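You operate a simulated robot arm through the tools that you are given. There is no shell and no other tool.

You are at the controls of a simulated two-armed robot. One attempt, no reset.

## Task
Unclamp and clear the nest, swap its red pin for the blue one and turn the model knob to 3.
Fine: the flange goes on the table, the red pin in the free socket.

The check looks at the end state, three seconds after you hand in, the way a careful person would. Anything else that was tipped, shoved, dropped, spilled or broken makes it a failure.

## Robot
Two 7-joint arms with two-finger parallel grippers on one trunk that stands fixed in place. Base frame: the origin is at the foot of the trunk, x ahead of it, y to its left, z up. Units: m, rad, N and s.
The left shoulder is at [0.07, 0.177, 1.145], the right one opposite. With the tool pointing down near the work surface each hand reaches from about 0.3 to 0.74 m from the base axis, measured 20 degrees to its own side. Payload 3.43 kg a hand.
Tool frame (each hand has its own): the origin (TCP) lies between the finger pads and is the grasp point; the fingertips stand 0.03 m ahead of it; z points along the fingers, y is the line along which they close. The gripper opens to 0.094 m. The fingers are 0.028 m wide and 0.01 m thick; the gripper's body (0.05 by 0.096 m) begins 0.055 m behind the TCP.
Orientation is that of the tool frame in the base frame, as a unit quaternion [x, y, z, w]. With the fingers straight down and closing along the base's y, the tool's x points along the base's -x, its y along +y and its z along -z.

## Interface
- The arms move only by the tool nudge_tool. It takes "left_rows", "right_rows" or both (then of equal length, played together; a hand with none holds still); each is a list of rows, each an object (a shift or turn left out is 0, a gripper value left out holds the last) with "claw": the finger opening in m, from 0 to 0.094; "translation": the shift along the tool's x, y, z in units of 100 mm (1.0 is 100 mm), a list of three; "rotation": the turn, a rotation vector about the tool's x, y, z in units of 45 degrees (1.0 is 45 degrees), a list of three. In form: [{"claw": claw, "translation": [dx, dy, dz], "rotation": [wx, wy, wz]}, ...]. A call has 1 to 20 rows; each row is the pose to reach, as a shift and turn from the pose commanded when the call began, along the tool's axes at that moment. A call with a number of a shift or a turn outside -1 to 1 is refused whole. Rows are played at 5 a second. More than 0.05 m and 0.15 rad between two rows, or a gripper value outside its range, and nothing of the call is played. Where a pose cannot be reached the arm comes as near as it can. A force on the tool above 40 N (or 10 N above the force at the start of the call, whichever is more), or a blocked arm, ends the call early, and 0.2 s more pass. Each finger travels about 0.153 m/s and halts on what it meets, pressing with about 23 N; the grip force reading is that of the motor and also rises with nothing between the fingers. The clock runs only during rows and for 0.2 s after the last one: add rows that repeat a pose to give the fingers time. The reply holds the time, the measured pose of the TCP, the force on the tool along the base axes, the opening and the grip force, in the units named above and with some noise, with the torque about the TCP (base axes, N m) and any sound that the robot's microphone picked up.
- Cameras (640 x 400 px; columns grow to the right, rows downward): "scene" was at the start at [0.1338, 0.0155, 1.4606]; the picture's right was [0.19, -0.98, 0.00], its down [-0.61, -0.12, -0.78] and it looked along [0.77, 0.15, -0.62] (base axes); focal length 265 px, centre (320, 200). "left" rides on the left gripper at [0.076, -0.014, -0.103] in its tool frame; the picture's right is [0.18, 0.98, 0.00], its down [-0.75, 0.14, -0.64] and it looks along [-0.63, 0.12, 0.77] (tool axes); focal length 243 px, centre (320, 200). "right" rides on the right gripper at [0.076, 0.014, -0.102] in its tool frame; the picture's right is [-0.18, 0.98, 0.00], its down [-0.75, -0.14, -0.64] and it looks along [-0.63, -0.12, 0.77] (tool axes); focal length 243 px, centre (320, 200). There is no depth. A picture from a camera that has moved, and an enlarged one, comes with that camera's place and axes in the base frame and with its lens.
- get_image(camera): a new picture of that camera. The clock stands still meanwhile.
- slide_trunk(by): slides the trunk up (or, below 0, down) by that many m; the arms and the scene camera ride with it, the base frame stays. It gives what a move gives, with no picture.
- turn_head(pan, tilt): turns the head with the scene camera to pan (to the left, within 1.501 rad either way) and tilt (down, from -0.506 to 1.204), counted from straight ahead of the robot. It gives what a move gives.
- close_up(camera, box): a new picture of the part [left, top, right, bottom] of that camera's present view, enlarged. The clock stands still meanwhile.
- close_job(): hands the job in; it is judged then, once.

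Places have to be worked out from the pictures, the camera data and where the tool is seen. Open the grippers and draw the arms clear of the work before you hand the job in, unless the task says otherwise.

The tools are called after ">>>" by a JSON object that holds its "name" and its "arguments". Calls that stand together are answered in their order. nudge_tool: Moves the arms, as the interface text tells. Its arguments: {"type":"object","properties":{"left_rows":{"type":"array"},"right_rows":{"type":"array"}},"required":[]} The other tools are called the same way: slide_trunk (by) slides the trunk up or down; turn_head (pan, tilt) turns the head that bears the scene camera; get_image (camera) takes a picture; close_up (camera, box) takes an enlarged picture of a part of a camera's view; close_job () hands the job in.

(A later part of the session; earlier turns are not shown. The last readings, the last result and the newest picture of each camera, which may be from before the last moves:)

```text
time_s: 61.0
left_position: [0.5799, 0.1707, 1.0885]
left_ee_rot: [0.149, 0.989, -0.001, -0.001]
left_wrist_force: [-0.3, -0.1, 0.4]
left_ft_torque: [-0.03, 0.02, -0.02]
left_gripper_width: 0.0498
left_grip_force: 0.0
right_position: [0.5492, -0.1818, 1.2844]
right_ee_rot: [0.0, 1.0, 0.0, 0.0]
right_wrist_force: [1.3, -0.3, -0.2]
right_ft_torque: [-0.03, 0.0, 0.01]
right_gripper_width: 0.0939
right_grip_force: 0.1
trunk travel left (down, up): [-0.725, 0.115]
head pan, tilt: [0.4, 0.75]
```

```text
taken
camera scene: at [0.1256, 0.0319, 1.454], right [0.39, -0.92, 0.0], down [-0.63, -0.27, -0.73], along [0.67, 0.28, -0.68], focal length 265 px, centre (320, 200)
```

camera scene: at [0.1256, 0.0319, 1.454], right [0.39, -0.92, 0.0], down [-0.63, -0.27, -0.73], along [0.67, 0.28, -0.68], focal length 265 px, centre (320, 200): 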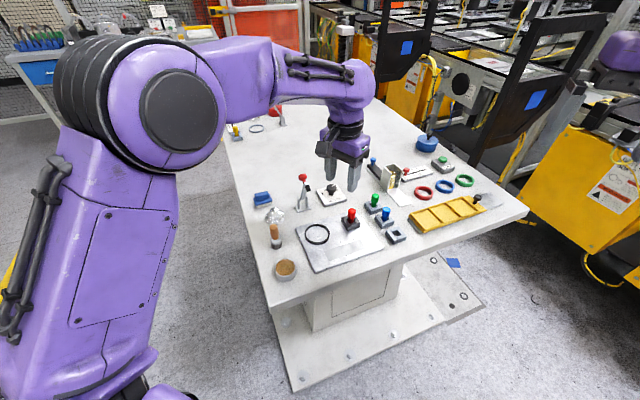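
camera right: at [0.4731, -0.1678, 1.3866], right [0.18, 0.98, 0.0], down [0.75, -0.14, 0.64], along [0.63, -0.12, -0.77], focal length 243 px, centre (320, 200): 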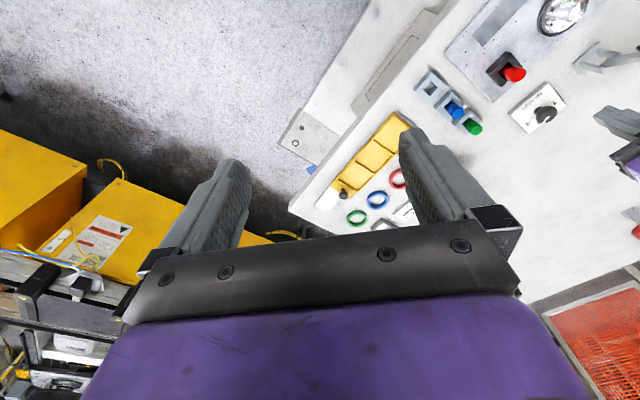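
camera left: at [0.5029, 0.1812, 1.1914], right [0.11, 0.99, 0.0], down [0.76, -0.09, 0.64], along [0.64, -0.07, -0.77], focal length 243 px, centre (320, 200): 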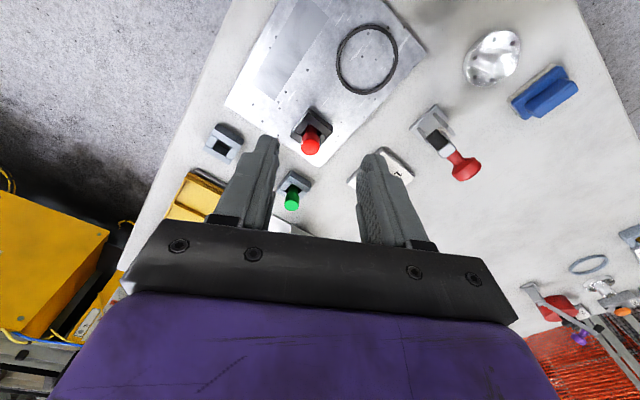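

I zoom into the pins, the sockets and the red pin from both cameras for precise positions.

>>> {"name": "close_up", "arguments": {"camera": "left", "box": [270, 80, 350, 180]}}

>>> {"name": "close_up", "arguments": {"camera": "left", "box": [180, 100, 320, 220]}}

>>> {"name": "close_up", "arguments": {"camera": "scene", "box": [330, 180, 420, 250]}}

>>> {"name": "close_up", "arguments": {"camera": "right", "box": [400, 30, 580, 150]}}

```text
4.00 times, centred on (310, 130) of left
camera zoom: at [0.5029, 0.1812, 1.1914], right [0.11, 0.99, 0.0], down [0.76, -0.09, 0.64], along [0.64, -0.07, -0.77], focal length 970 px, centre (360, 480)
```

zoom: 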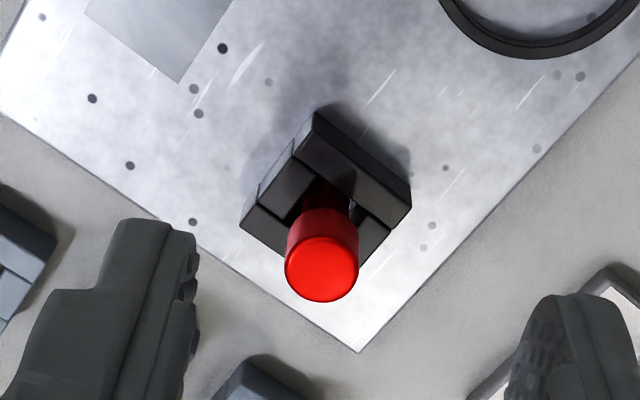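

```text
3.33 times, centred on (250, 160) of left
camera zoom: at [0.5029, 0.1812, 1.1914], right [0.11, 0.99, 0.0], down [0.76, -0.09, 0.64], along [0.64, -0.07, -0.77], focal length 809 px, centre (553, 333)
```

zoom: 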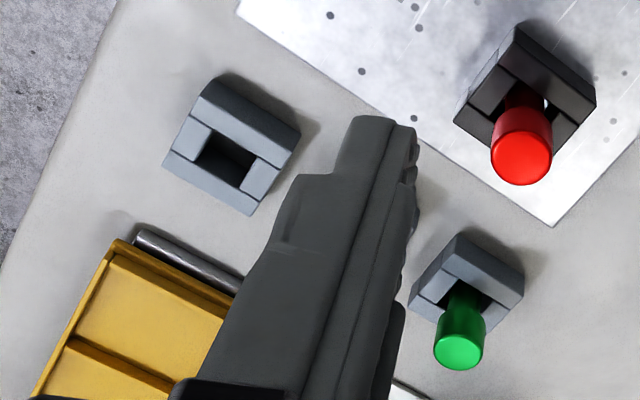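

```text
5.71 times, centred on (375, 215) of scene
camera zoom: at [0.1256, 0.0319, 1.454], right [0.39, -0.92, 0.0], down [-0.63, -0.27, -0.73], along [0.67, 0.28, -0.68], focal length 1514 px, centre (6, 114)
```

zoom: 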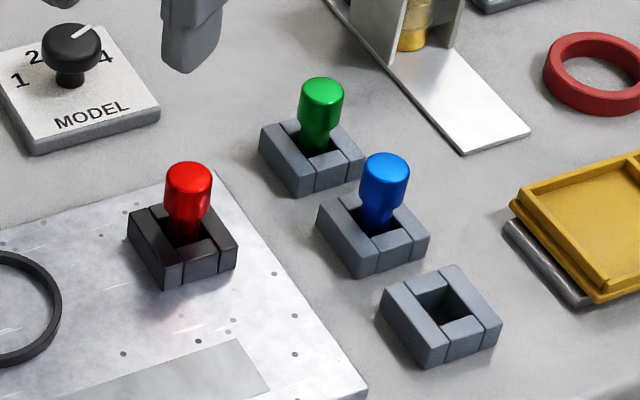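

```text
3.33 times, centred on (490, 90) of right
camera zoom: at [0.473, -0.167, 1.3868], right [0.18, 0.98, 0.0], down [0.75, -0.14, 0.64], along [0.63, -0.12, -0.77], focal length 809 px, centre (-247, 567)
```

zoom: 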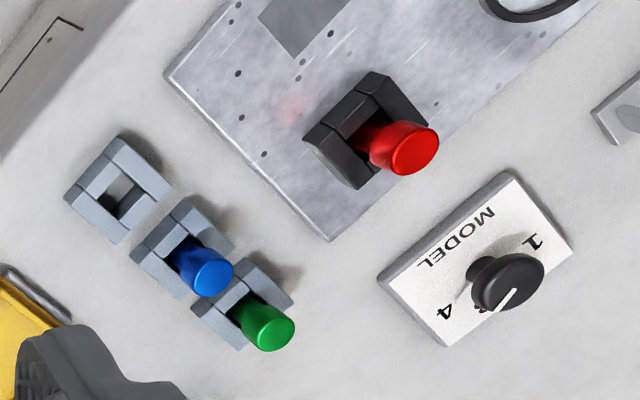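

Triangulated positions: red pin head top ≈ (0.640, 0.1525, 0.924), blue ≈ (0.689, 0.065, 0.917), green ≈ (0.734, 0.109), free socket ≈ (0.646, 0.0215). Blue and the free socket are at the edge of reach, so I tilt the hand 18° outward and keep that same orientation for every pick and place. I hover over the red pin now.

>>> {"name": "nudge_tool", "arguments": {"left_rows": [{"translation": [-0.19, 0, 0.22], "rotation": [0, -0.1, 0]}, {"translation": [-0.38, 0, 0.44], "rotation": [0, -0.2, 0]}, {"translation": [-0.5, 0, 0.66], "rotation": [0, -0.3, 0]}, {"translation": [-0.573, 0, 0.8], "rotation": [0, -0.4, 0]}, {"translation": [-0.573, 0, 0.8], "rotation": [0, -0.4, 0]}]}}

>>> {"name": "get_image", "arguments": {"camera": "left"}}

>>> {"name": "close_up", "arguments": {"camera": "scene", "box": [310, 150, 430, 260]}}

```text
time_s: 62.2
left_position: [0.6356, 0.1546, 1.0102]
left_ee_rot: [0.147, 0.977, -0.023, 0.155]
left_wrist_force: [-0.3, 0.8, 0.0]
left_ft_torque: [-0.01, 0.01, -0.02]
left_gripper_width: 0.05
left_grip_force: 0.0
right_position: [0.5492, -0.1825, 1.2855]
right_ee_rot: [0.001, 1.0, 0.0, 0.0]
right_wrist_force: [-0.1, 0.5, 0.6]
right_ft_torque: [0.0, 0.01, -0.01]
right_gripper_width: 0.0939
right_grip_force: 0.0
trunk travel left (down, up): [-0.725, 0.115]
head pan, tilt: [0.4, 0.75]
```

```text
taken
camera left: at [0.5319, 0.1717, 1.0836], right [0.12, 0.99, -0.06], down [0.54, -0.02, 0.84], along [0.83, -0.13, -0.54], focal length 243 px, centre (320, 200)
```

left: 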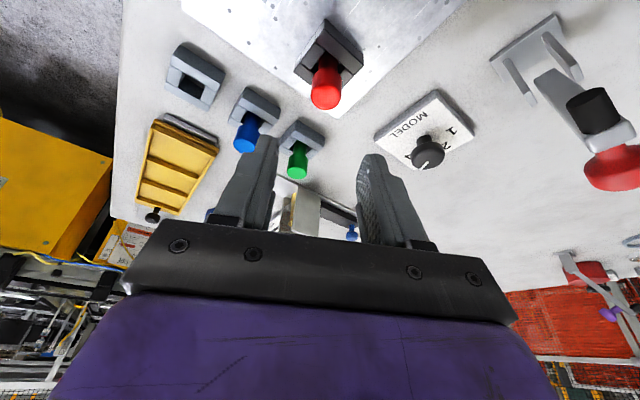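

```text
3.64 times, centred on (370, 205) of scene
camera zoom: at [0.1256, 0.0312, 1.454], right [0.39, -0.92, 0.0], down [-0.63, -0.27, -0.73], along [0.67, 0.28, -0.68], focal length 963 px, centre (138, 182)
```

zoom: 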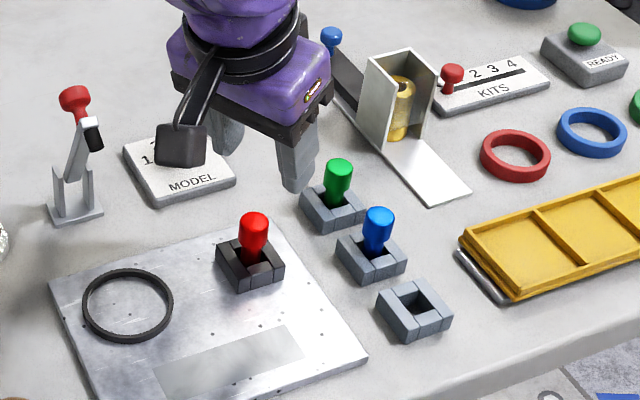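

The red pin is where I computed it, (0.6396, 0.1527). I descend vertically to z ≈ 0.928 with the fingertips just above the socket and close on the head.

>>> {"name": "nudge_tool", "arguments": {"left_rows": [{"translation": [0.09, -0.005, 0.26]}, {"translation": [0.18, -0.007, 0.52]}, {"translation": [0.265, -0.007, 0.777]}, {"translation": [0.265, -0.007, 0.777]}, {"claw": 0.0, "translation": [0.265, -0.007, 0.777]}, {"translation": [0.265, -0.007, 0.777]}, {"translation": [0.265, -0.007, 0.777]}]}}

>>> {"name": "get_image", "arguments": {"camera": "left"}}

>>> {"name": "close_up", "arguments": {"camera": "scene", "box": [320, 180, 420, 260]}}

```text
time_s: 63.8
left_position: [0.6325, 0.1521, 0.9278]
left_ee_rot: [0.147, 0.977, -0.023, 0.154]
left_wrist_force: [-0.2, -0.4, -0.7]
left_ft_torque: [0.0, -0.01, 0.01]
left_gripper_width: 0.0217
left_grip_force: 23.2
right_position: [0.5486, -0.1823, 1.2848]
right_ee_rot: [0.0, 1.0, 0.0, 0.001]
right_wrist_force: [0.7, 0.4, 0.7]
right_ft_torque: [-0.01, -0.01, -0.01]
right_gripper_width: 0.0938
right_grip_force: 0.0
trunk travel left (down, up): [-0.725, 0.115]
head pan, tilt: [0.4, 0.75]
```

```text
taken
camera left: at [0.5297, 0.1705, 1.0019], right [0.12, 0.99, -0.06], down [0.54, -0.02, 0.84], along [0.83, -0.13, -0.54], focal length 243 px, centre (320, 200)
```

left: 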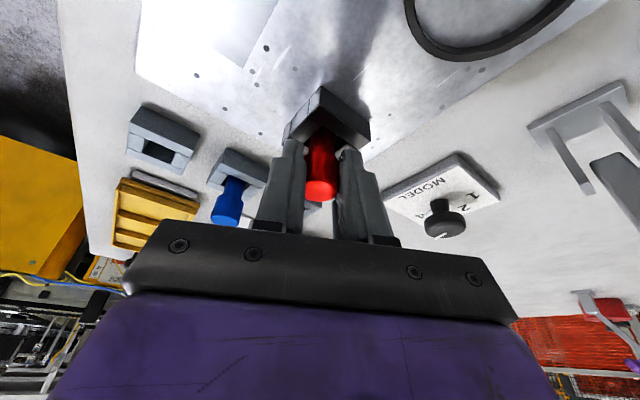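

```text
5.00 times, centred on (370, 220) of scene
camera zoom: at [0.1257, 0.0312, 1.454], right [0.39, -0.92, 0.0], down [-0.63, -0.27, -0.73], along [0.67, 0.28, -0.68], focal length 1325 px, centre (70, 100)
```

zoom: 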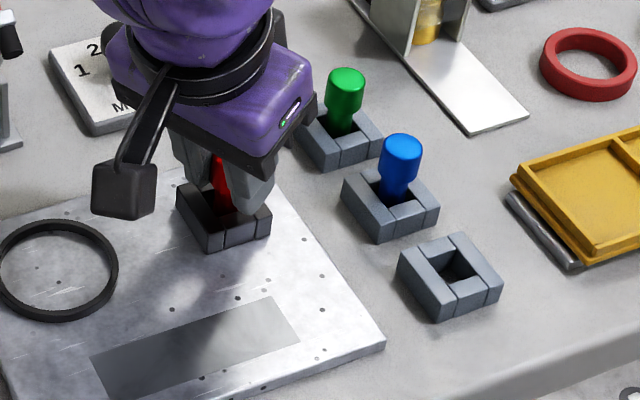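

The head is gripped (21.7 mm). I lift straight up 6 cm.

>>> {"name": "nudge_tool", "arguments": {"left_rows": [{"translation": [-0.031, 0, -0.095]}, {"translation": [-0.062, 0, -0.19]}, {"translation": [-0.124, 0, -0.381]}, {"translation": [-0.186, 0, -0.571]}, {"translation": [-0.217, 0, -0.666]}, {"translation": [-0.217, 0, -0.666]}]}}

>>> {"name": "get_image", "arguments": {"camera": "left"}}

>>> {"name": "close_up", "arguments": {"camera": "scene", "box": [320, 160, 420, 260]}}

>>> {"name": "close_up", "arguments": {"camera": "right", "box": [400, 30, 580, 150]}}

```text
time_s: 65.2
left_position: [0.6326, 0.1536, 0.9978]
left_ee_rot: [0.147, 0.977, -0.024, 0.154]
left_wrist_force: [0.0, -0.3, -1.3]
left_ft_torque: [0.01, -0.02, 0.01]
left_gripper_width: 0.0217
left_grip_force: 22.8
right_position: [0.5479, -0.1817, 1.2845]
right_ee_rot: [0.0, 1.0, 0.0, 0.0]
right_wrist_force: [-0.6, 0.0, 0.3]
right_ft_torque: [0.0, -0.04, 0.0]
right_gripper_width: 0.0939
right_grip_force: 0.2
trunk travel left (down, up): [-0.725, 0.115]
head pan, tilt: [0.4, 0.75]
```

```text
taken
camera left: at [0.53, 0.1713, 1.072], right [0.12, 0.99, -0.06], down [0.54, -0.02, 0.84], along [0.83, -0.13, -0.54], focal length 243 px, centre (320, 200)
```

left: 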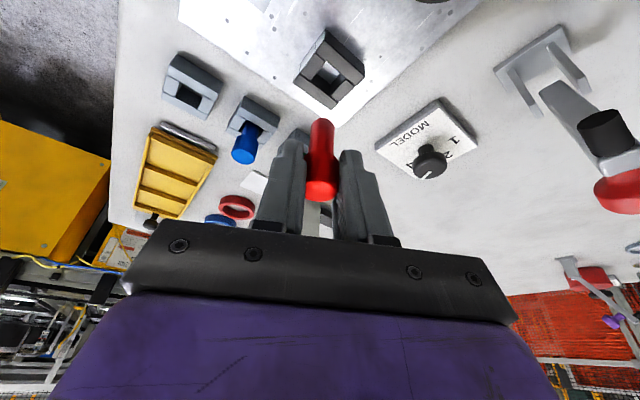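

```text
4.00 times, centred on (370, 210) of scene
camera zoom: at [0.1259, 0.0312, 1.454], right [0.39, -0.92, 0.0], down [-0.63, -0.27, -0.73], along [0.67, 0.28, -0.68], focal length 1060 px, centre (120, 160)
```

zoom: 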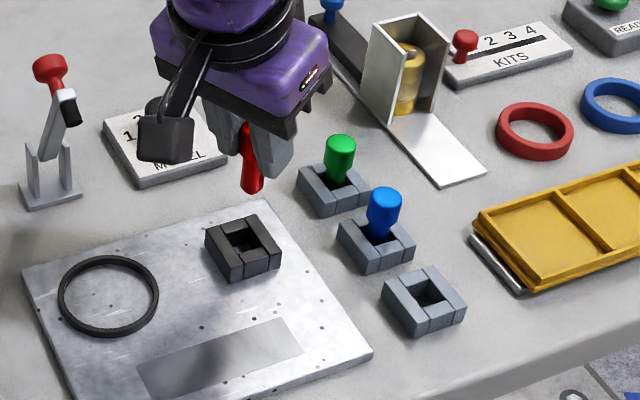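

```text
3.33 times, centred on (490, 90) of right
camera zoom: at [0.4732, -0.1677, 1.3866], right [0.18, 0.98, 0.0], down [0.75, -0.14, 0.64], along [0.63, -0.12, -0.77], focal length 809 px, centre (-247, 567)
```

zoom: 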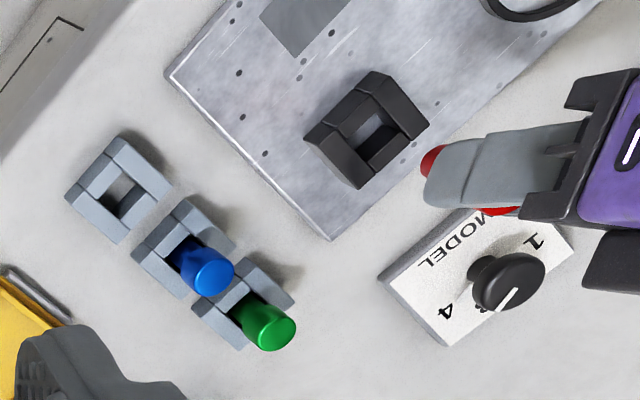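

The red pin is out. I zoom in to check whether it hangs vertical in the fingers.

>>> {"name": "close_up", "arguments": {"camera": "scene", "box": [360, 180, 400, 220]}}

>>> {"name": "close_up", "arguments": {"camera": "left", "box": [270, 90, 370, 220]}}

>>> {"name": "close_up", "arguments": {"camera": "left", "box": [140, 20, 380, 180]}}

```text
10.00 times, centred on (380, 200) of scene
camera zoom: at [0.1259, 0.0312, 1.454], right [0.39, -0.92, 0.0], down [-0.63, -0.27, -0.73], along [0.67, 0.28, -0.68], focal length 2649 px, centre (-280, 200)
```

zoom: 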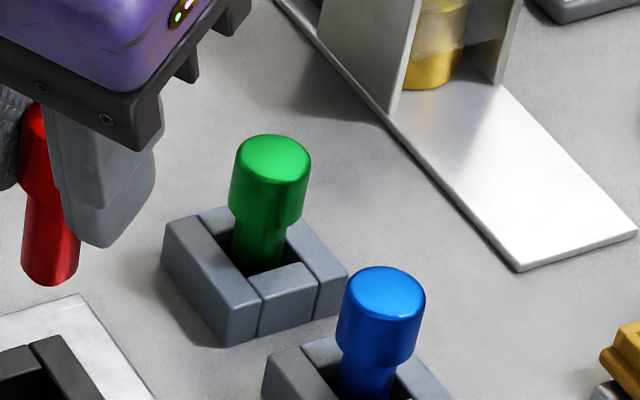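

```text
3.08 times, centred on (320, 155) of left
camera zoom: at [0.53, 0.1713, 1.072], right [0.12, 0.99, -0.06], down [0.54, -0.02, 0.84], along [0.83, -0.13, -0.54], focal length 746 px, centre (320, 338)
```

zoom: 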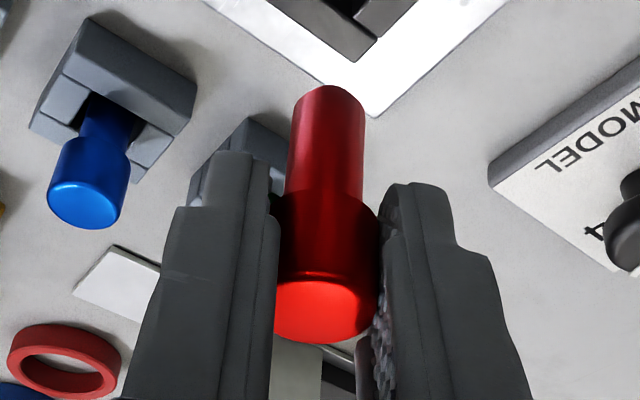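

```text
2.50 times, centred on (260, 100) of left
camera zoom: at [0.53, 0.1713, 1.072], right [0.12, 0.99, -0.06], down [0.54, -0.02, 0.84], along [0.83, -0.13, -0.54], focal length 606 px, centre (470, 450)
```

zoom: 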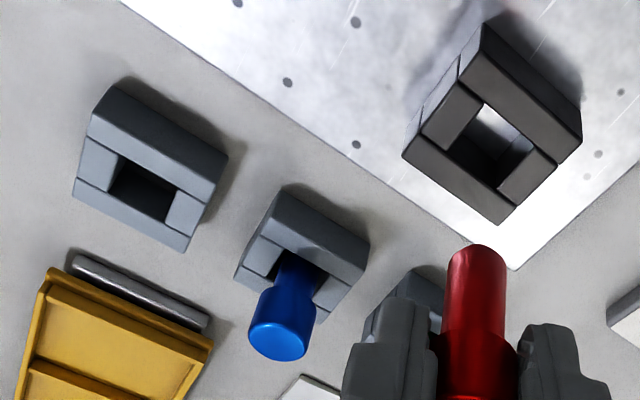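

The pin looks upright: a ~22 mm head with a ~16 mm round shaft. I carry it at this height toward the free grey socket, in two stages with the same orientation.

>>> {"name": "nudge_tool", "arguments": {"left_rows": [{"translation": [-0.08, -0.234, 0.035]}, {"translation": [-0.16, -0.467, 0.07]}, {"translation": [-0.24, -0.7, 0.106]}, {"translation": [-0.316, -0.934, 0.142]}, {"translation": [-0.316, -0.934, 0.142]}]}}

>>> {"name": "nudge_tool", "arguments": {"left_rows": [{"translation": [-0.05, -0.155, 0.02]}, {"translation": [-0.106, -0.311, 0.05]}, {"translation": [-0.106, -0.311, 0.05]}]}}

>>> {"name": "get_image", "arguments": {"camera": "left"}}

>>> {"name": "close_up", "arguments": {"camera": "left", "box": [240, 40, 400, 200]}}

>>> {"name": "close_up", "arguments": {"camera": "scene", "box": [360, 190, 430, 260]}}

>>> {"name": "close_up", "arguments": {"camera": "right", "box": [380, 30, 500, 150]}}

```text
time_s: 66.4
left_position: [0.6365, 0.053, 0.9936]
left_ee_rot: [0.145, 0.977, -0.024, 0.153]
left_wrist_force: [-0.7, 0.9, -1.0]
left_ft_torque: [0.03, 0.0, -0.01]
left_gripper_width: 0.0214
left_grip_force: 22.9
right_position: [0.5496, -0.1812, 1.2844]
right_ee_rot: [0.0, 1.0, 0.0, 0.0]
right_wrist_force: [-0.2, 0.2, 0.4]
right_ft_torque: [-0.01, 0.0, 0.01]
right_gripper_width: 0.0941
right_grip_force: 0.0
trunk travel left (down, up): [-0.725, 0.115]
head pan, tilt: [0.4, 0.75]
```

```text
time_s: 67.2
left_position: [0.6401, 0.0205, 0.9923]
left_ee_rot: [0.147, 0.977, -0.025, 0.154]
left_wrist_force: [0.6, -0.2, -1.5]
left_ft_torque: [-0.02, 0.0, 0.01]
left_gripper_width: 0.0216
left_grip_force: 23.3
right_position: [0.5495, -0.1829, 1.2839]
right_ee_rot: [0.001, 1.0, 0.001, 0.0]
right_wrist_force: [0.2, 0.0, 0.5]
right_ft_torque: [-0.05, 0.02, 0.01]
right_gripper_width: 0.0939
right_grip_force: 0.0
trunk travel left (down, up): [-0.725, 0.115]
head pan, tilt: [0.4, 0.75]
```

```text
taken
camera left: at [0.536, 0.0387, 1.0666], right [0.12, 0.99, -0.06], down [0.54, -0.02, 0.84], along [0.83, -0.13, -0.54], focal length 243 px, centre (320, 200)
```

left: 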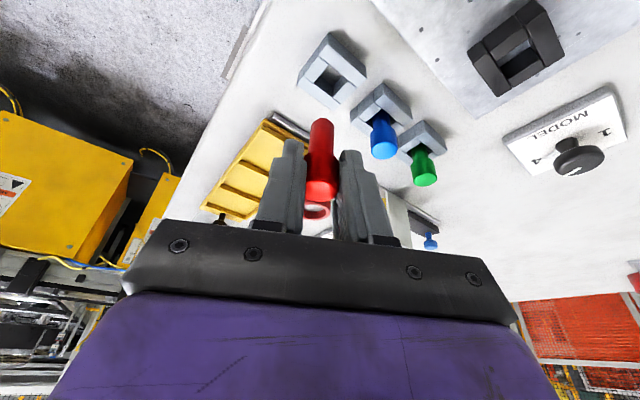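

```text
2.50 times, centred on (320, 120) of left
camera zoom: at [0.536, 0.0387, 1.0666], right [0.12, 0.99, -0.06], down [0.54, -0.02, 0.84], along [0.83, -0.13, -0.54], focal length 606 px, centre (320, 400)
```

zoom: 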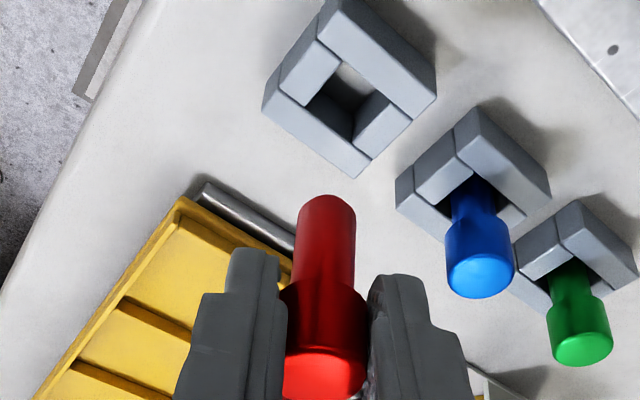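

```text
5.71 times, centred on (395, 225) of scene
camera zoom: at [0.1256, 0.0316, 1.454], right [0.39, -0.92, 0.0], down [-0.63, -0.27, -0.73], along [0.67, 0.28, -0.68], focal length 1514 px, centre (-109, 57)
```

zoom: 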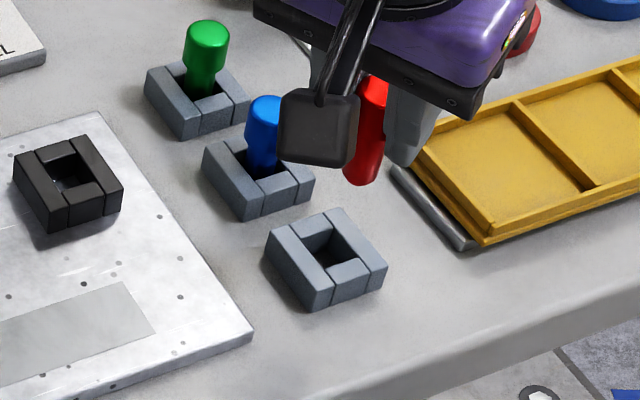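

```text
3.33 times, centred on (440, 90) of right
camera zoom: at [0.473, -0.1673, 1.3867], right [0.18, 0.98, 0.0], down [0.75, -0.14, 0.64], along [0.63, -0.12, -0.77], focal length 809 px, centre (-80, 567)
```

zoom: 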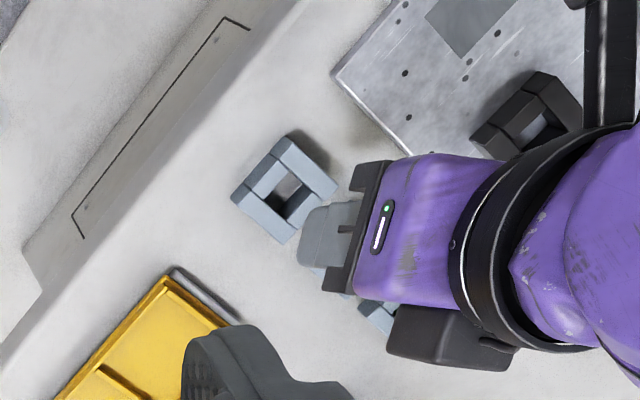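

The pin bottom seems nearly over the hole. I check the alignment more finely with larger zooms.

>>> {"name": "close_up", "arguments": {"camera": "scene", "box": [385, 200, 425, 250]}}

>>> {"name": "close_up", "arguments": {"camera": "left", "box": [280, 30, 370, 130]}}

```text
8.00 times, centred on (405, 225) of scene
camera zoom: at [0.1256, 0.0316, 1.454], right [0.39, -0.92, 0.0], down [-0.63, -0.27, -0.73], along [0.67, 0.28, -0.68], focal length 2120 px, centre (-360, 0)
```

zoom: 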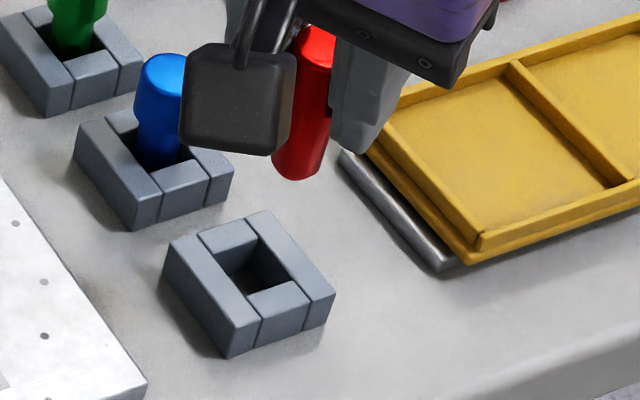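

```text
4.00 times, centred on (325, 80) of left
camera zoom: at [0.536, 0.0387, 1.0666], right [0.12, 0.99, -0.06], down [0.54, -0.02, 0.84], along [0.83, -0.13, -0.54], focal length 970 px, centre (300, 680)
```

zoom: 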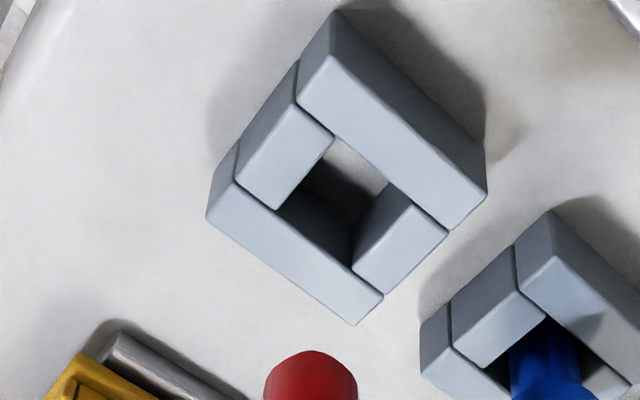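

Both cameras agree the pin's lower end is about 4 mm short toward +y of the hole centre, with x aligned. I correct that and lower 4.5 cm to just above the socket.

>>> {"name": "nudge_tool", "arguments": {"left_rows": [{"translation": [0.011, 0.038, -0.004]}, {"translation": [0.06, 0.038, 0.14]}, {"translation": [0.105, 0.038, 0.28]}, {"translation": [0.151, 0.038, 0.425]}, {"translation": [0.151, 0.038, 0.425]}]}}

>>> {"name": "close_up", "arguments": {"camera": "left", "box": [270, 60, 370, 200]}}

>>> {"name": "close_up", "arguments": {"camera": "scene", "box": [380, 205, 420, 245]}}

>>> {"name": "close_up", "arguments": {"camera": "right", "box": [390, 50, 470, 130]}}

```text
time_s: 68.4
left_position: [0.6388, 0.0238, 0.9484]
left_ee_rot: [0.146, 0.977, -0.023, 0.153]
left_wrist_force: [0.2, -0.9, -0.5]
left_ft_torque: [-0.01, -0.01, -0.01]
left_gripper_width: 0.0216
left_grip_force: 22.8
right_position: [0.549, -0.1818, 1.2843]
right_ee_rot: [-0.001, 1.0, 0.0, 0.0]
right_wrist_force: [0.2, -0.2, -0.3]
right_ft_torque: [0.01, -0.05, 0.05]
right_gripper_width: 0.0939
right_grip_force: 0.0
trunk travel left (down, up): [-0.725, 0.115]
head pan, tilt: [0.4, 0.75]
```

```text
2.86 times, centred on (320, 130) of left
camera zoom: at [0.5361, 0.0423, 1.0231], right [0.12, 0.99, -0.06], down [0.54, -0.02, 0.84], along [0.83, -0.13, -0.54], focal length 693 px, centre (320, 400)
```

zoom: 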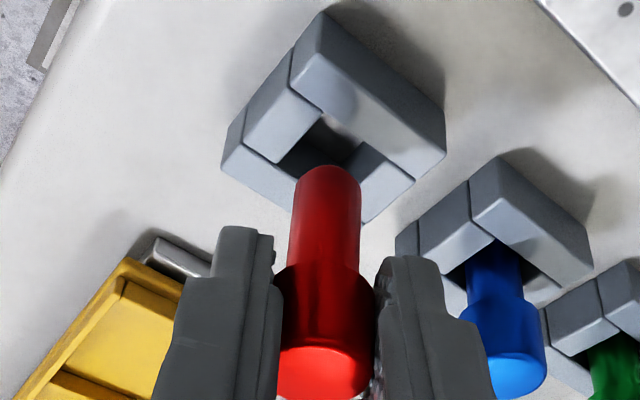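

```text
10.00 times, centred on (400, 225) of scene
camera zoom: at [0.1256, 0.031, 1.454], right [0.39, -0.92, 0.0], down [-0.63, -0.27, -0.73], along [0.67, 0.28, -0.68], focal length 2649 px, centre (-480, -50)
```

zoom: 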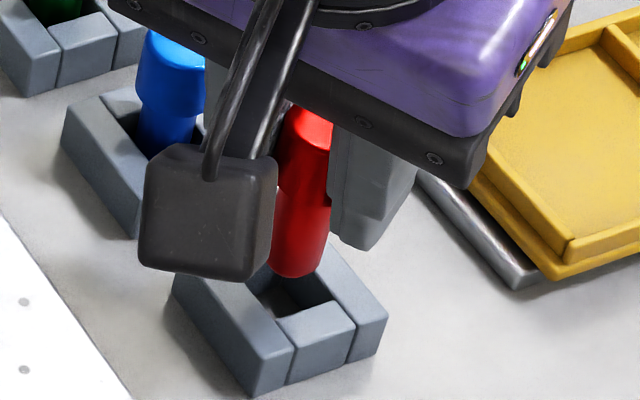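

```text
5.00 times, centred on (430, 90) of right
camera zoom: at [0.473, -0.1679, 1.3866], right [0.18, 0.98, 0.0], down [0.75, -0.14, 0.64], along [0.63, -0.12, -0.77], focal length 1213 px, centre (-230, 750)
```

zoom: 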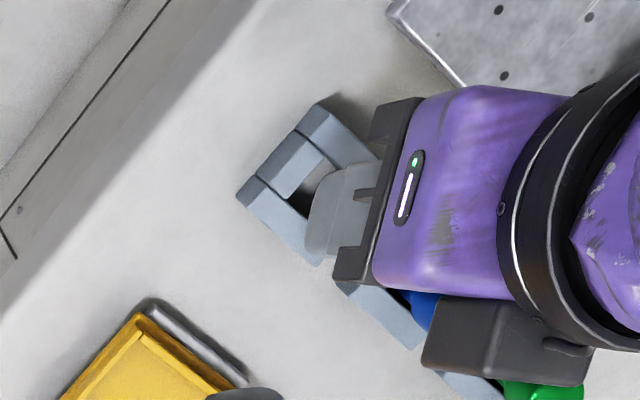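

The pin is within about 1 mm of the hole in y and roughly centred in x. I lower slowly 2 cm, watching the vertical force to see whether it enters.

>>> {"name": "nudge_tool", "arguments": {"left_rows": [{"translation": [0.012, 0, 0.038]}, {"translation": [0.025, 0, 0.076]}, {"translation": [0.034, 0, 0.105]}, {"translation": [0.043, 0, 0.133]}, {"translation": [0.05, 0, 0.152]}, {"translation": [0.056, 0, 0.171]}, {"translation": [0.056, 0, 0.171]}]}}

>>> {"name": "close_up", "arguments": {"camera": "left", "box": [270, 60, 370, 200]}}

>>> {"name": "close_up", "arguments": {"camera": "scene", "box": [380, 205, 420, 245]}}

```text
time_s: 70.0
left_position: [0.6397, 0.0232, 0.9324]
left_ee_rot: [0.146, 0.976, -0.023, 0.158]
left_wrist_force: [9.9, -1.6, 14.2]
left_ft_torque: [-0.11, -0.52, 0.03]
left_gripper_width: 0.0215
left_grip_force: 22.8
right_position: [0.5475, -0.1823, 1.2854]
right_ee_rot: [0.0, 1.0, 0.0, 0.0]
right_wrist_force: [-0.3, -0.2, -0.2]
right_ft_torque: [-0.01, -0.01, -0.05]
right_gripper_width: 0.0939
right_grip_force: 0.0
trunk travel left (down, up): [-0.725, 0.115]
head pan, tilt: [0.4, 0.75]
```

```text
2.86 times, centred on (320, 130) of left
camera zoom: at [0.5365, 0.0418, 1.0057], right [0.12, 0.99, -0.06], down [0.53, -0.02, 0.85], along [0.84, -0.13, -0.53], focal length 693 px, centre (320, 400)
```

zoom: 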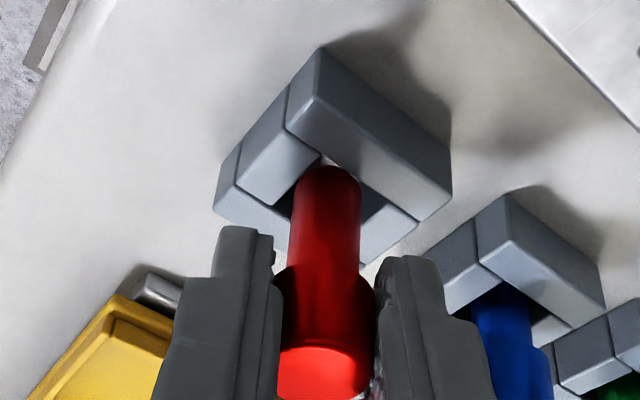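

```text
10.00 times, centred on (400, 225) of scene
camera zoom: at [0.125, 0.0306, 1.4543], right [0.39, -0.92, 0.0], down [-0.63, -0.27, -0.73], along [0.67, 0.28, -0.68], focal length 2649 px, centre (-480, -50)
```

zoom: 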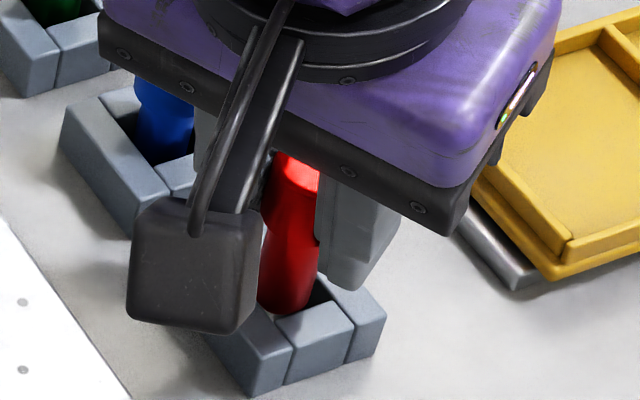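

The pin touches the robot-side edge of the hole: the reaction is +x and up (about 10 N and 14 N). I lift slightly, shift 3 mm in +x, and lower again.

>>> {"name": "nudge_tool", "arguments": {"left_rows": [{"translation": [-0.009, 0, -0.03]}, {"translation": [-0.036, 0.009, -0.021]}, {"translation": [-0.03, 0.009, -0.002]}, {"translation": [-0.024, 0.009, 0.017]}, {"translation": [-0.018, 0.009, 0.036]}, {"translation": [-0.018, 0.009, 0.036]}]}}

>>> {"name": "close_up", "arguments": {"camera": "left", "box": [270, 60, 370, 200]}}

```text
time_s: 71.4
left_position: [0.6424, 0.0246, 0.9253]
left_ee_rot: [0.147, 0.977, -0.023, 0.153]
left_wrist_force: [-0.5, 0.7, -0.8]
left_ft_torque: [0.0, 0.01, 0.0]
left_gripper_width: 0.0218
left_grip_force: 22.9
right_position: [0.5492, -0.1824, 1.2851]
right_ee_rot: [0.0, 1.0, 0.0, 0.0]
right_wrist_force: [0.3, -0.3, 0.4]
right_ft_torque: [0.0, 0.01, 0.0]
right_gripper_width: 0.0942
right_grip_force: 0.1
trunk travel left (down, up): [-0.725, 0.115]
head pan, tilt: [0.4, 0.75]
```

```text
2.86 times, centred on (320, 130) of left
camera zoom: at [0.5394, 0.0422, 1.0003], right [0.12, 0.99, -0.06], down [0.54, -0.02, 0.84], along [0.83, -0.13, -0.54], focal length 693 px, centre (320, 400)
```

zoom: 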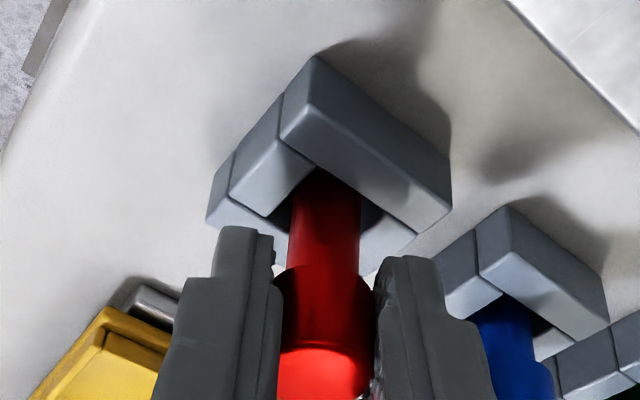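

No force now and the pin is 7 mm lower than where it jammed, so it is in the hole. I lower gently until it seats.

>>> {"name": "nudge_tool", "arguments": {"left_rows": [{"translation": [0.006, 0, 0.019]}, {"translation": [0.012, 0, 0.038]}, {"translation": [0.0185, 0, 0.057]}, {"translation": [0.0185, 0, 0.057]}]}}

```text
time_s: 72.4
left_position: [0.6433, 0.0243, 0.9199]
left_ee_rot: [0.147, 0.977, -0.023, 0.154]
left_wrist_force: [-0.4, 0.5, -0.6]
left_ft_torque: [0.02, 0.01, 0.0]
left_gripper_width: 0.0217
left_grip_force: 22.5
right_position: [0.5492, -0.1826, 1.2845]
right_ee_rot: [0.0, 1.0, 0.0, 0.0]
right_wrist_force: [0.1, -0.6, 0.6]
right_ft_torque: [0.06, 0.04, -0.01]
right_gripper_width: 0.094
right_grip_force: 0.0
trunk travel left (down, up): [-0.725, 0.115]
head pan, tilt: [0.4, 0.75]
```

>>> {"name": "nudge_tool", "arguments": {"left_rows": [{"translation": [0.0045, 0, 0.0143]}, {"translation": [0.009, 0, 0.0286]}, {"translation": [0.0125, 0, 0.038]}, {"translation": [0.0125, 0, 0.038]}]}}

>>> {"name": "close_up", "arguments": {"camera": "scene", "box": [370, 195, 430, 245]}}

```text
time_s: 73.4
left_position: [0.644, 0.0242, 0.9165]
left_ee_rot: [0.147, 0.977, -0.023, 0.155]
left_wrist_force: [-0.1, 0.0, 2.3]
left_ft_torque: [0.05, 0.0, 0.01]
left_gripper_width: 0.0215
left_grip_force: 23.2
right_position: [0.5493, -0.1824, 1.2845]
right_ee_rot: [0.0, 1.0, 0.0, -0.001]
right_wrist_force: [0.5, -0.3, -0.3]
right_ft_torque: [0.01, -0.03, -0.01]
right_gripper_width: 0.0942
right_grip_force: 0.1
trunk travel left (down, up): [-0.725, 0.115]
head pan, tilt: [0.4, 0.75]
```

```text
8.00 times, centred on (400, 220) of scene
camera zoom: at [0.1254, 0.0311, 1.4541], right [0.39, -0.92, 0.0], down [-0.63, -0.27, -0.73], along [0.67, 0.28, -0.68], focal length 2120 px, centre (-320, 40)
```

zoom: 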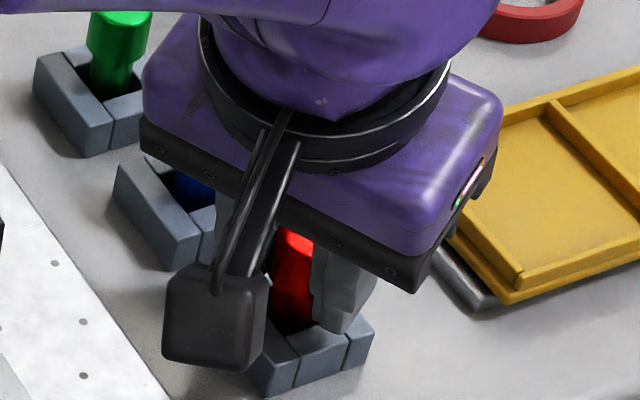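

Light contact (about 3 N) at z ≈ 0.9165: the red pin is seated. I open to 40 mm and rise straight up.

>>> {"name": "nudge_tool", "arguments": {"left_rows": [{"claw": 0.03, "translation": [0, 0, 0]}, {"claw": 0.04, "translation": [0, 0, 0]}, {"translation": [0, 0, 0]}, {"translation": [-0.062, 0, -0.19]}, {"translation": [-0.155, 0, -0.476]}, {"translation": [-0.248, 0, -0.762]}, {"translation": [-0.27, 0, -0.83]}, {"translation": [-0.27, 0, -0.83]}]}}

>>> {"name": "get_image", "arguments": {"camera": "left"}}

>>> {"name": "close_up", "arguments": {"camera": "scene", "box": [330, 180, 430, 260]}}

>>> {"name": "close_up", "arguments": {"camera": "left", "box": [260, 40, 460, 200]}}

```text
time_s: 75.2
left_position: [0.6427, 0.0235, 1.0033]
left_ee_rot: [0.147, 0.977, -0.023, 0.153]
left_wrist_force: [0.1, 0.1, 0.0]
left_ft_torque: [0.03, 0.02, 0.0]
left_gripper_width: 0.0401
left_grip_force: 0.0
right_position: [0.5499, -0.1824, 1.2845]
right_ee_rot: [0.0, 1.0, 0.0, 0.0]
right_wrist_force: [-0.7, 0.1, -0.2]
right_ft_torque: [0.02, 0.01, -0.03]
right_gripper_width: 0.0943
right_grip_force: 0.1
trunk travel left (down, up): [-0.725, 0.115]
head pan, tilt: [0.4, 0.75]
```

```text
taken
camera left: at [0.5399, 0.0431, 1.0783], right [0.12, 0.99, -0.06], down [0.54, -0.02, 0.84], along [0.83, -0.13, -0.54], focal length 243 px, centre (320, 200)
```

left: 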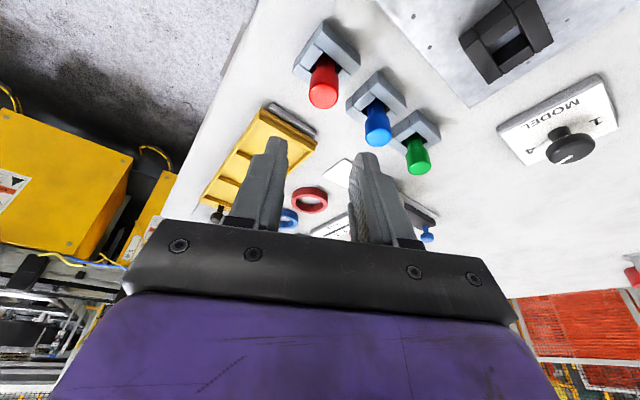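

```text
5.00 times, centred on (380, 220) of scene
camera zoom: at [0.1257, 0.031, 1.454], right [0.39, -0.92, 0.0], down [-0.63, -0.27, -0.73], along [0.67, 0.28, -0.68], focal length 1325 px, centre (20, 100)
```

zoom: 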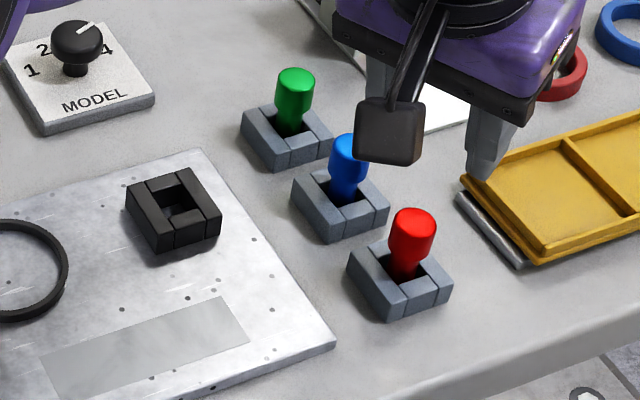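

```text
2.50 times, centred on (360, 120) of left
camera zoom: at [0.5399, 0.0431, 1.0783], right [0.12, 0.99, -0.06], down [0.54, -0.02, 0.84], along [0.83, -0.13, -0.54], focal length 606 px, centre (220, 400)
```

zoom: 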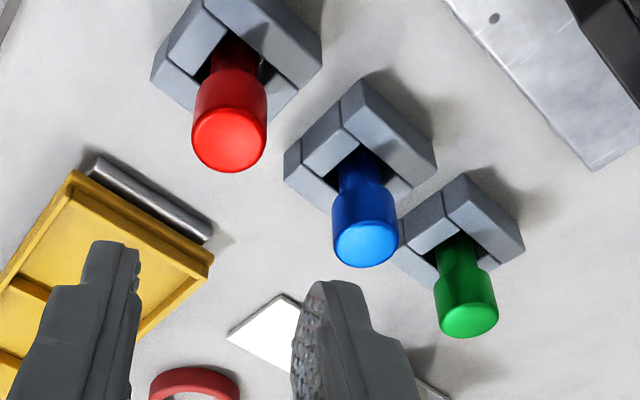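

The red pin stands in the formerly free socket. From the same picture blue is offset (+0.044, +0.044) from red, so I move over the blue pin.

>>> {"name": "nudge_tool", "arguments": {"left_rows": [{"translation": [-0.08, 0.186, 0.05]}, {"translation": [-0.16, 0.372, 0.12]}, {"translation": [-0.23, 0.557, 0.264]}, {"translation": [-0.23, 0.557, 0.264]}]}}

>>> {"name": "get_image", "arguments": {"camera": "left"}}

>>> {"name": "close_up", "arguments": {"camera": "left", "box": [250, 60, 390, 200]}}

>>> {"name": "close_up", "arguments": {"camera": "scene", "box": [340, 160, 430, 240]}}

```text
time_s: 76.2
left_position: [0.6876, 0.0676, 0.985]
left_ee_rot: [0.147, 0.977, -0.023, 0.154]
left_wrist_force: [0.3, 0.5, -0.2]
left_ft_torque: [-0.02, 0.0, 0.01]
left_gripper_width: 0.0398
left_grip_force: 0.0
right_position: [0.5489, -0.1829, 1.2853]
right_ee_rot: [0.0, 1.0, 0.0, 0.0]
right_wrist_force: [-0.3, 0.0, 0.2]
right_ft_torque: [0.0, -0.02, -0.01]
right_gripper_width: 0.094
right_grip_force: 0.1
trunk travel left (down, up): [-0.725, 0.115]
head pan, tilt: [0.4, 0.75]
```

```text
taken
camera left: at [0.5852, 0.0863, 1.0592], right [0.12, 0.99, -0.06], down [0.54, -0.02, 0.84], along [0.83, -0.13, -0.54], focal length 243 px, centre (320, 200)
```

left: 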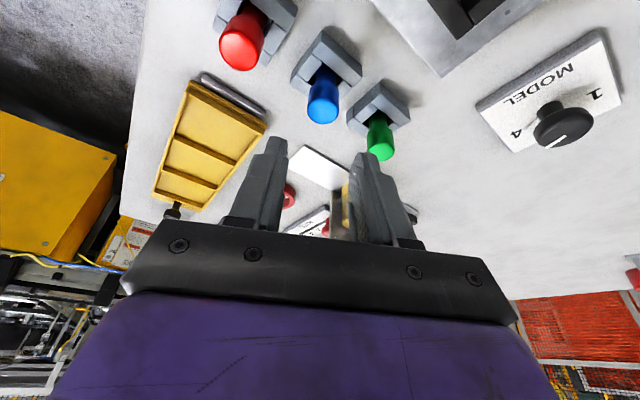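

```text
2.86 times, centred on (320, 130) of left
camera zoom: at [0.5852, 0.0863, 1.0592], right [0.12, 0.99, -0.06], down [0.54, -0.02, 0.84], along [0.83, -0.13, -0.54], focal length 693 px, centre (320, 400)
```

zoom: 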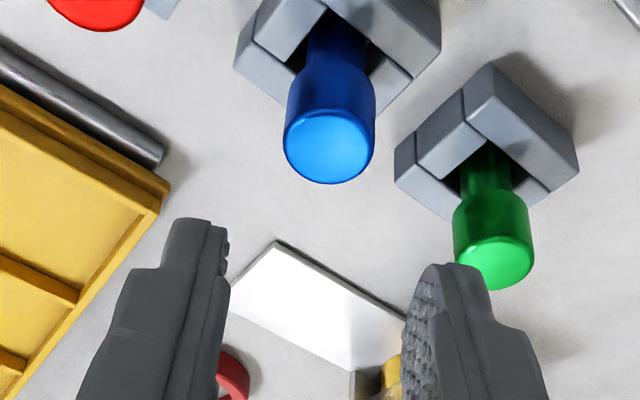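

```text
5.00 times, centred on (385, 200) of scene
camera zoom: at [0.1253, 0.0308, 1.4541], right [0.39, -0.92, 0.0], down [-0.63, -0.27, -0.73], along [0.67, 0.28, -0.68], focal length 1325 px, centre (-5, 200)
```

zoom: 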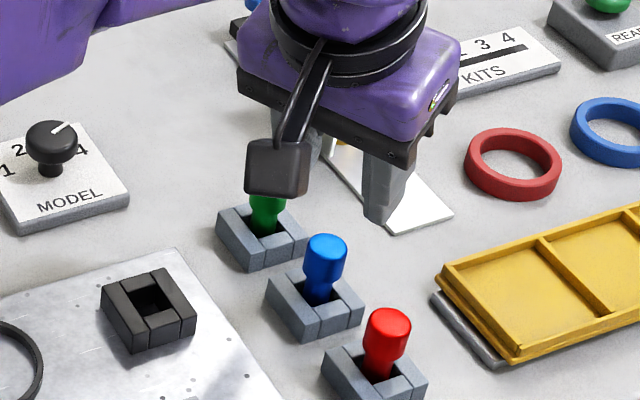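

Blue sits between the fingers with the same offset red had, and the green pin clears by almost 2 cm. I descend vertically to z ≈ 0.919 and close.

>>> {"name": "nudge_tool", "arguments": {"left_rows": [{"translation": [0.07, 0.0, 0.21]}, {"translation": [0.14, 0.0, 0.42]}, {"translation": [0.205, 0.0, 0.628]}, {"translation": [0.205, 0.0, 0.628]}, {"claw": 0.0, "translation": [0.205, 0.0, 0.628]}, {"translation": [0.205, 0.0, 0.628]}, {"translation": [0.205, 0.0, 0.628]}]}}

>>> {"name": "close_up", "arguments": {"camera": "left", "box": [250, 60, 390, 200]}}

>>> {"name": "close_up", "arguments": {"camera": "scene", "box": [340, 170, 430, 250]}}

```text
time_s: 77.8
left_position: [0.688, 0.0687, 0.9191]
left_ee_rot: [0.147, 0.977, -0.024, 0.154]
left_wrist_force: [0.7, 0.4, 0.4]
left_ft_torque: [0.0, -0.01, 0.01]
left_gripper_width: 0.0214
left_grip_force: 22.7
right_position: [0.5494, -0.1818, 1.2842]
right_ee_rot: [0.0, 1.0, 0.0, 0.001]
right_wrist_force: [-0.3, 1.3, 0.1]
right_ft_torque: [0.0, 0.0, 0.04]
right_gripper_width: 0.0942
right_grip_force: 0.1
trunk travel left (down, up): [-0.725, 0.115]
head pan, tilt: [0.4, 0.75]
```

```text
2.86 times, centred on (320, 130) of left
camera zoom: at [0.5849, 0.0871, 0.9939], right [0.12, 0.99, -0.06], down [0.54, -0.02, 0.84], along [0.83, -0.13, -0.54], focal length 693 px, centre (320, 400)
```

zoom: 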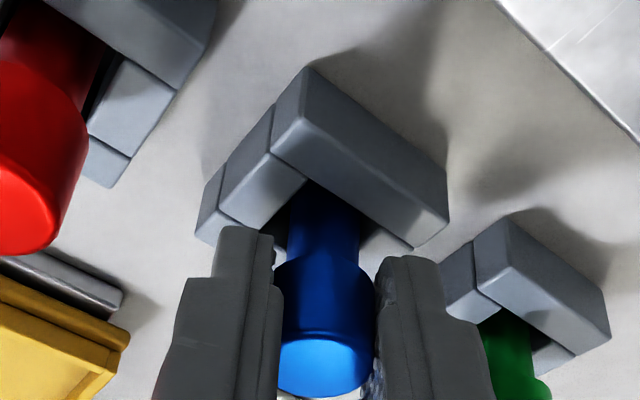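

```text
5.00 times, centred on (385, 210) of scene
camera zoom: at [0.1258, 0.031, 1.454], right [0.39, -0.92, 0.0], down [-0.63, -0.27, -0.73], along [0.67, 0.28, -0.68], focal length 1325 px, centre (-5, 150)
```

zoom: 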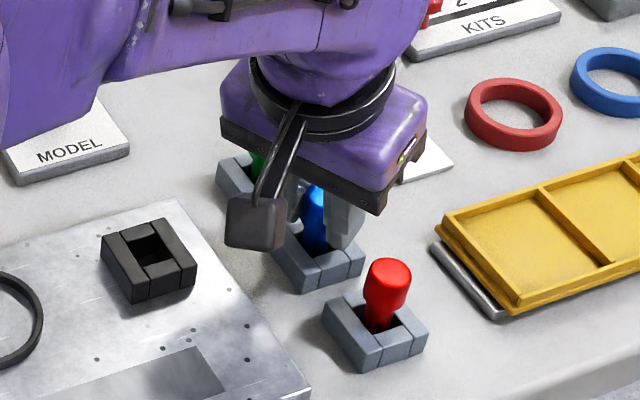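

Blue is gripped (21.4 mm). I lift straight up 7 cm.

>>> {"name": "nudge_tool", "arguments": {"left_rows": [{"translation": [-0.031, 0, -0.095]}, {"translation": [-0.062, 0, -0.19]}, {"translation": [-0.124, 0, -0.381]}, {"translation": [-0.186, 0, -0.571]}, {"translation": [-0.233, 0, -0.714]}, {"translation": [-0.233, 0, -0.714]}]}}

>>> {"name": "get_image", "arguments": {"camera": "left"}}

>>> {"name": "close_up", "arguments": {"camera": "scene", "box": [340, 170, 430, 250]}}

```text
time_s: 79.2
left_position: [0.6884, 0.0689, 0.9947]
left_ee_rot: [0.146, 0.977, -0.023, 0.154]
left_wrist_force: [0.6, -0.6, -0.5]
left_ft_torque: [0.0, -0.01, -0.03]
left_gripper_width: 0.0214
left_grip_force: 22.8
right_position: [0.5506, -0.1829, 1.2844]
right_ee_rot: [0.0, 1.0, -0.001, 0.0]
right_wrist_force: [0.6, 0.4, 0.3]
right_ft_torque: [0.0, 0.02, -0.02]
right_gripper_width: 0.0939
right_grip_force: 0.1
trunk travel left (down, up): [-0.725, 0.115]
head pan, tilt: [0.4, 0.75]
```

```text
taken
camera left: at [0.5853, 0.0875, 1.0696], right [0.12, 0.99, -0.06], down [0.54, -0.02, 0.84], along [0.83, -0.13, -0.54], focal length 243 px, centre (320, 200)
```

left: 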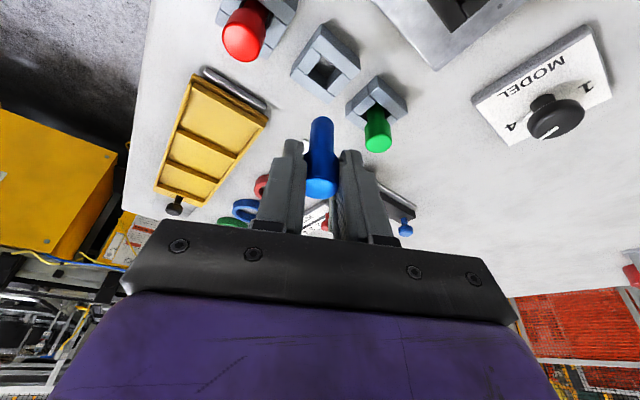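

```text
5.00 times, centred on (385, 210) of scene
camera zoom: at [0.126, 0.0311, 1.454], right [0.39, -0.92, 0.0], down [-0.63, -0.27, -0.73], along [0.67, 0.28, -0.68], focal length 1325 px, centre (-5, 150)
```

zoom: 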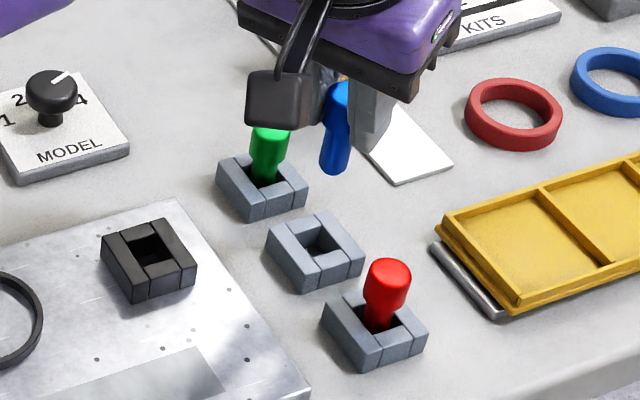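

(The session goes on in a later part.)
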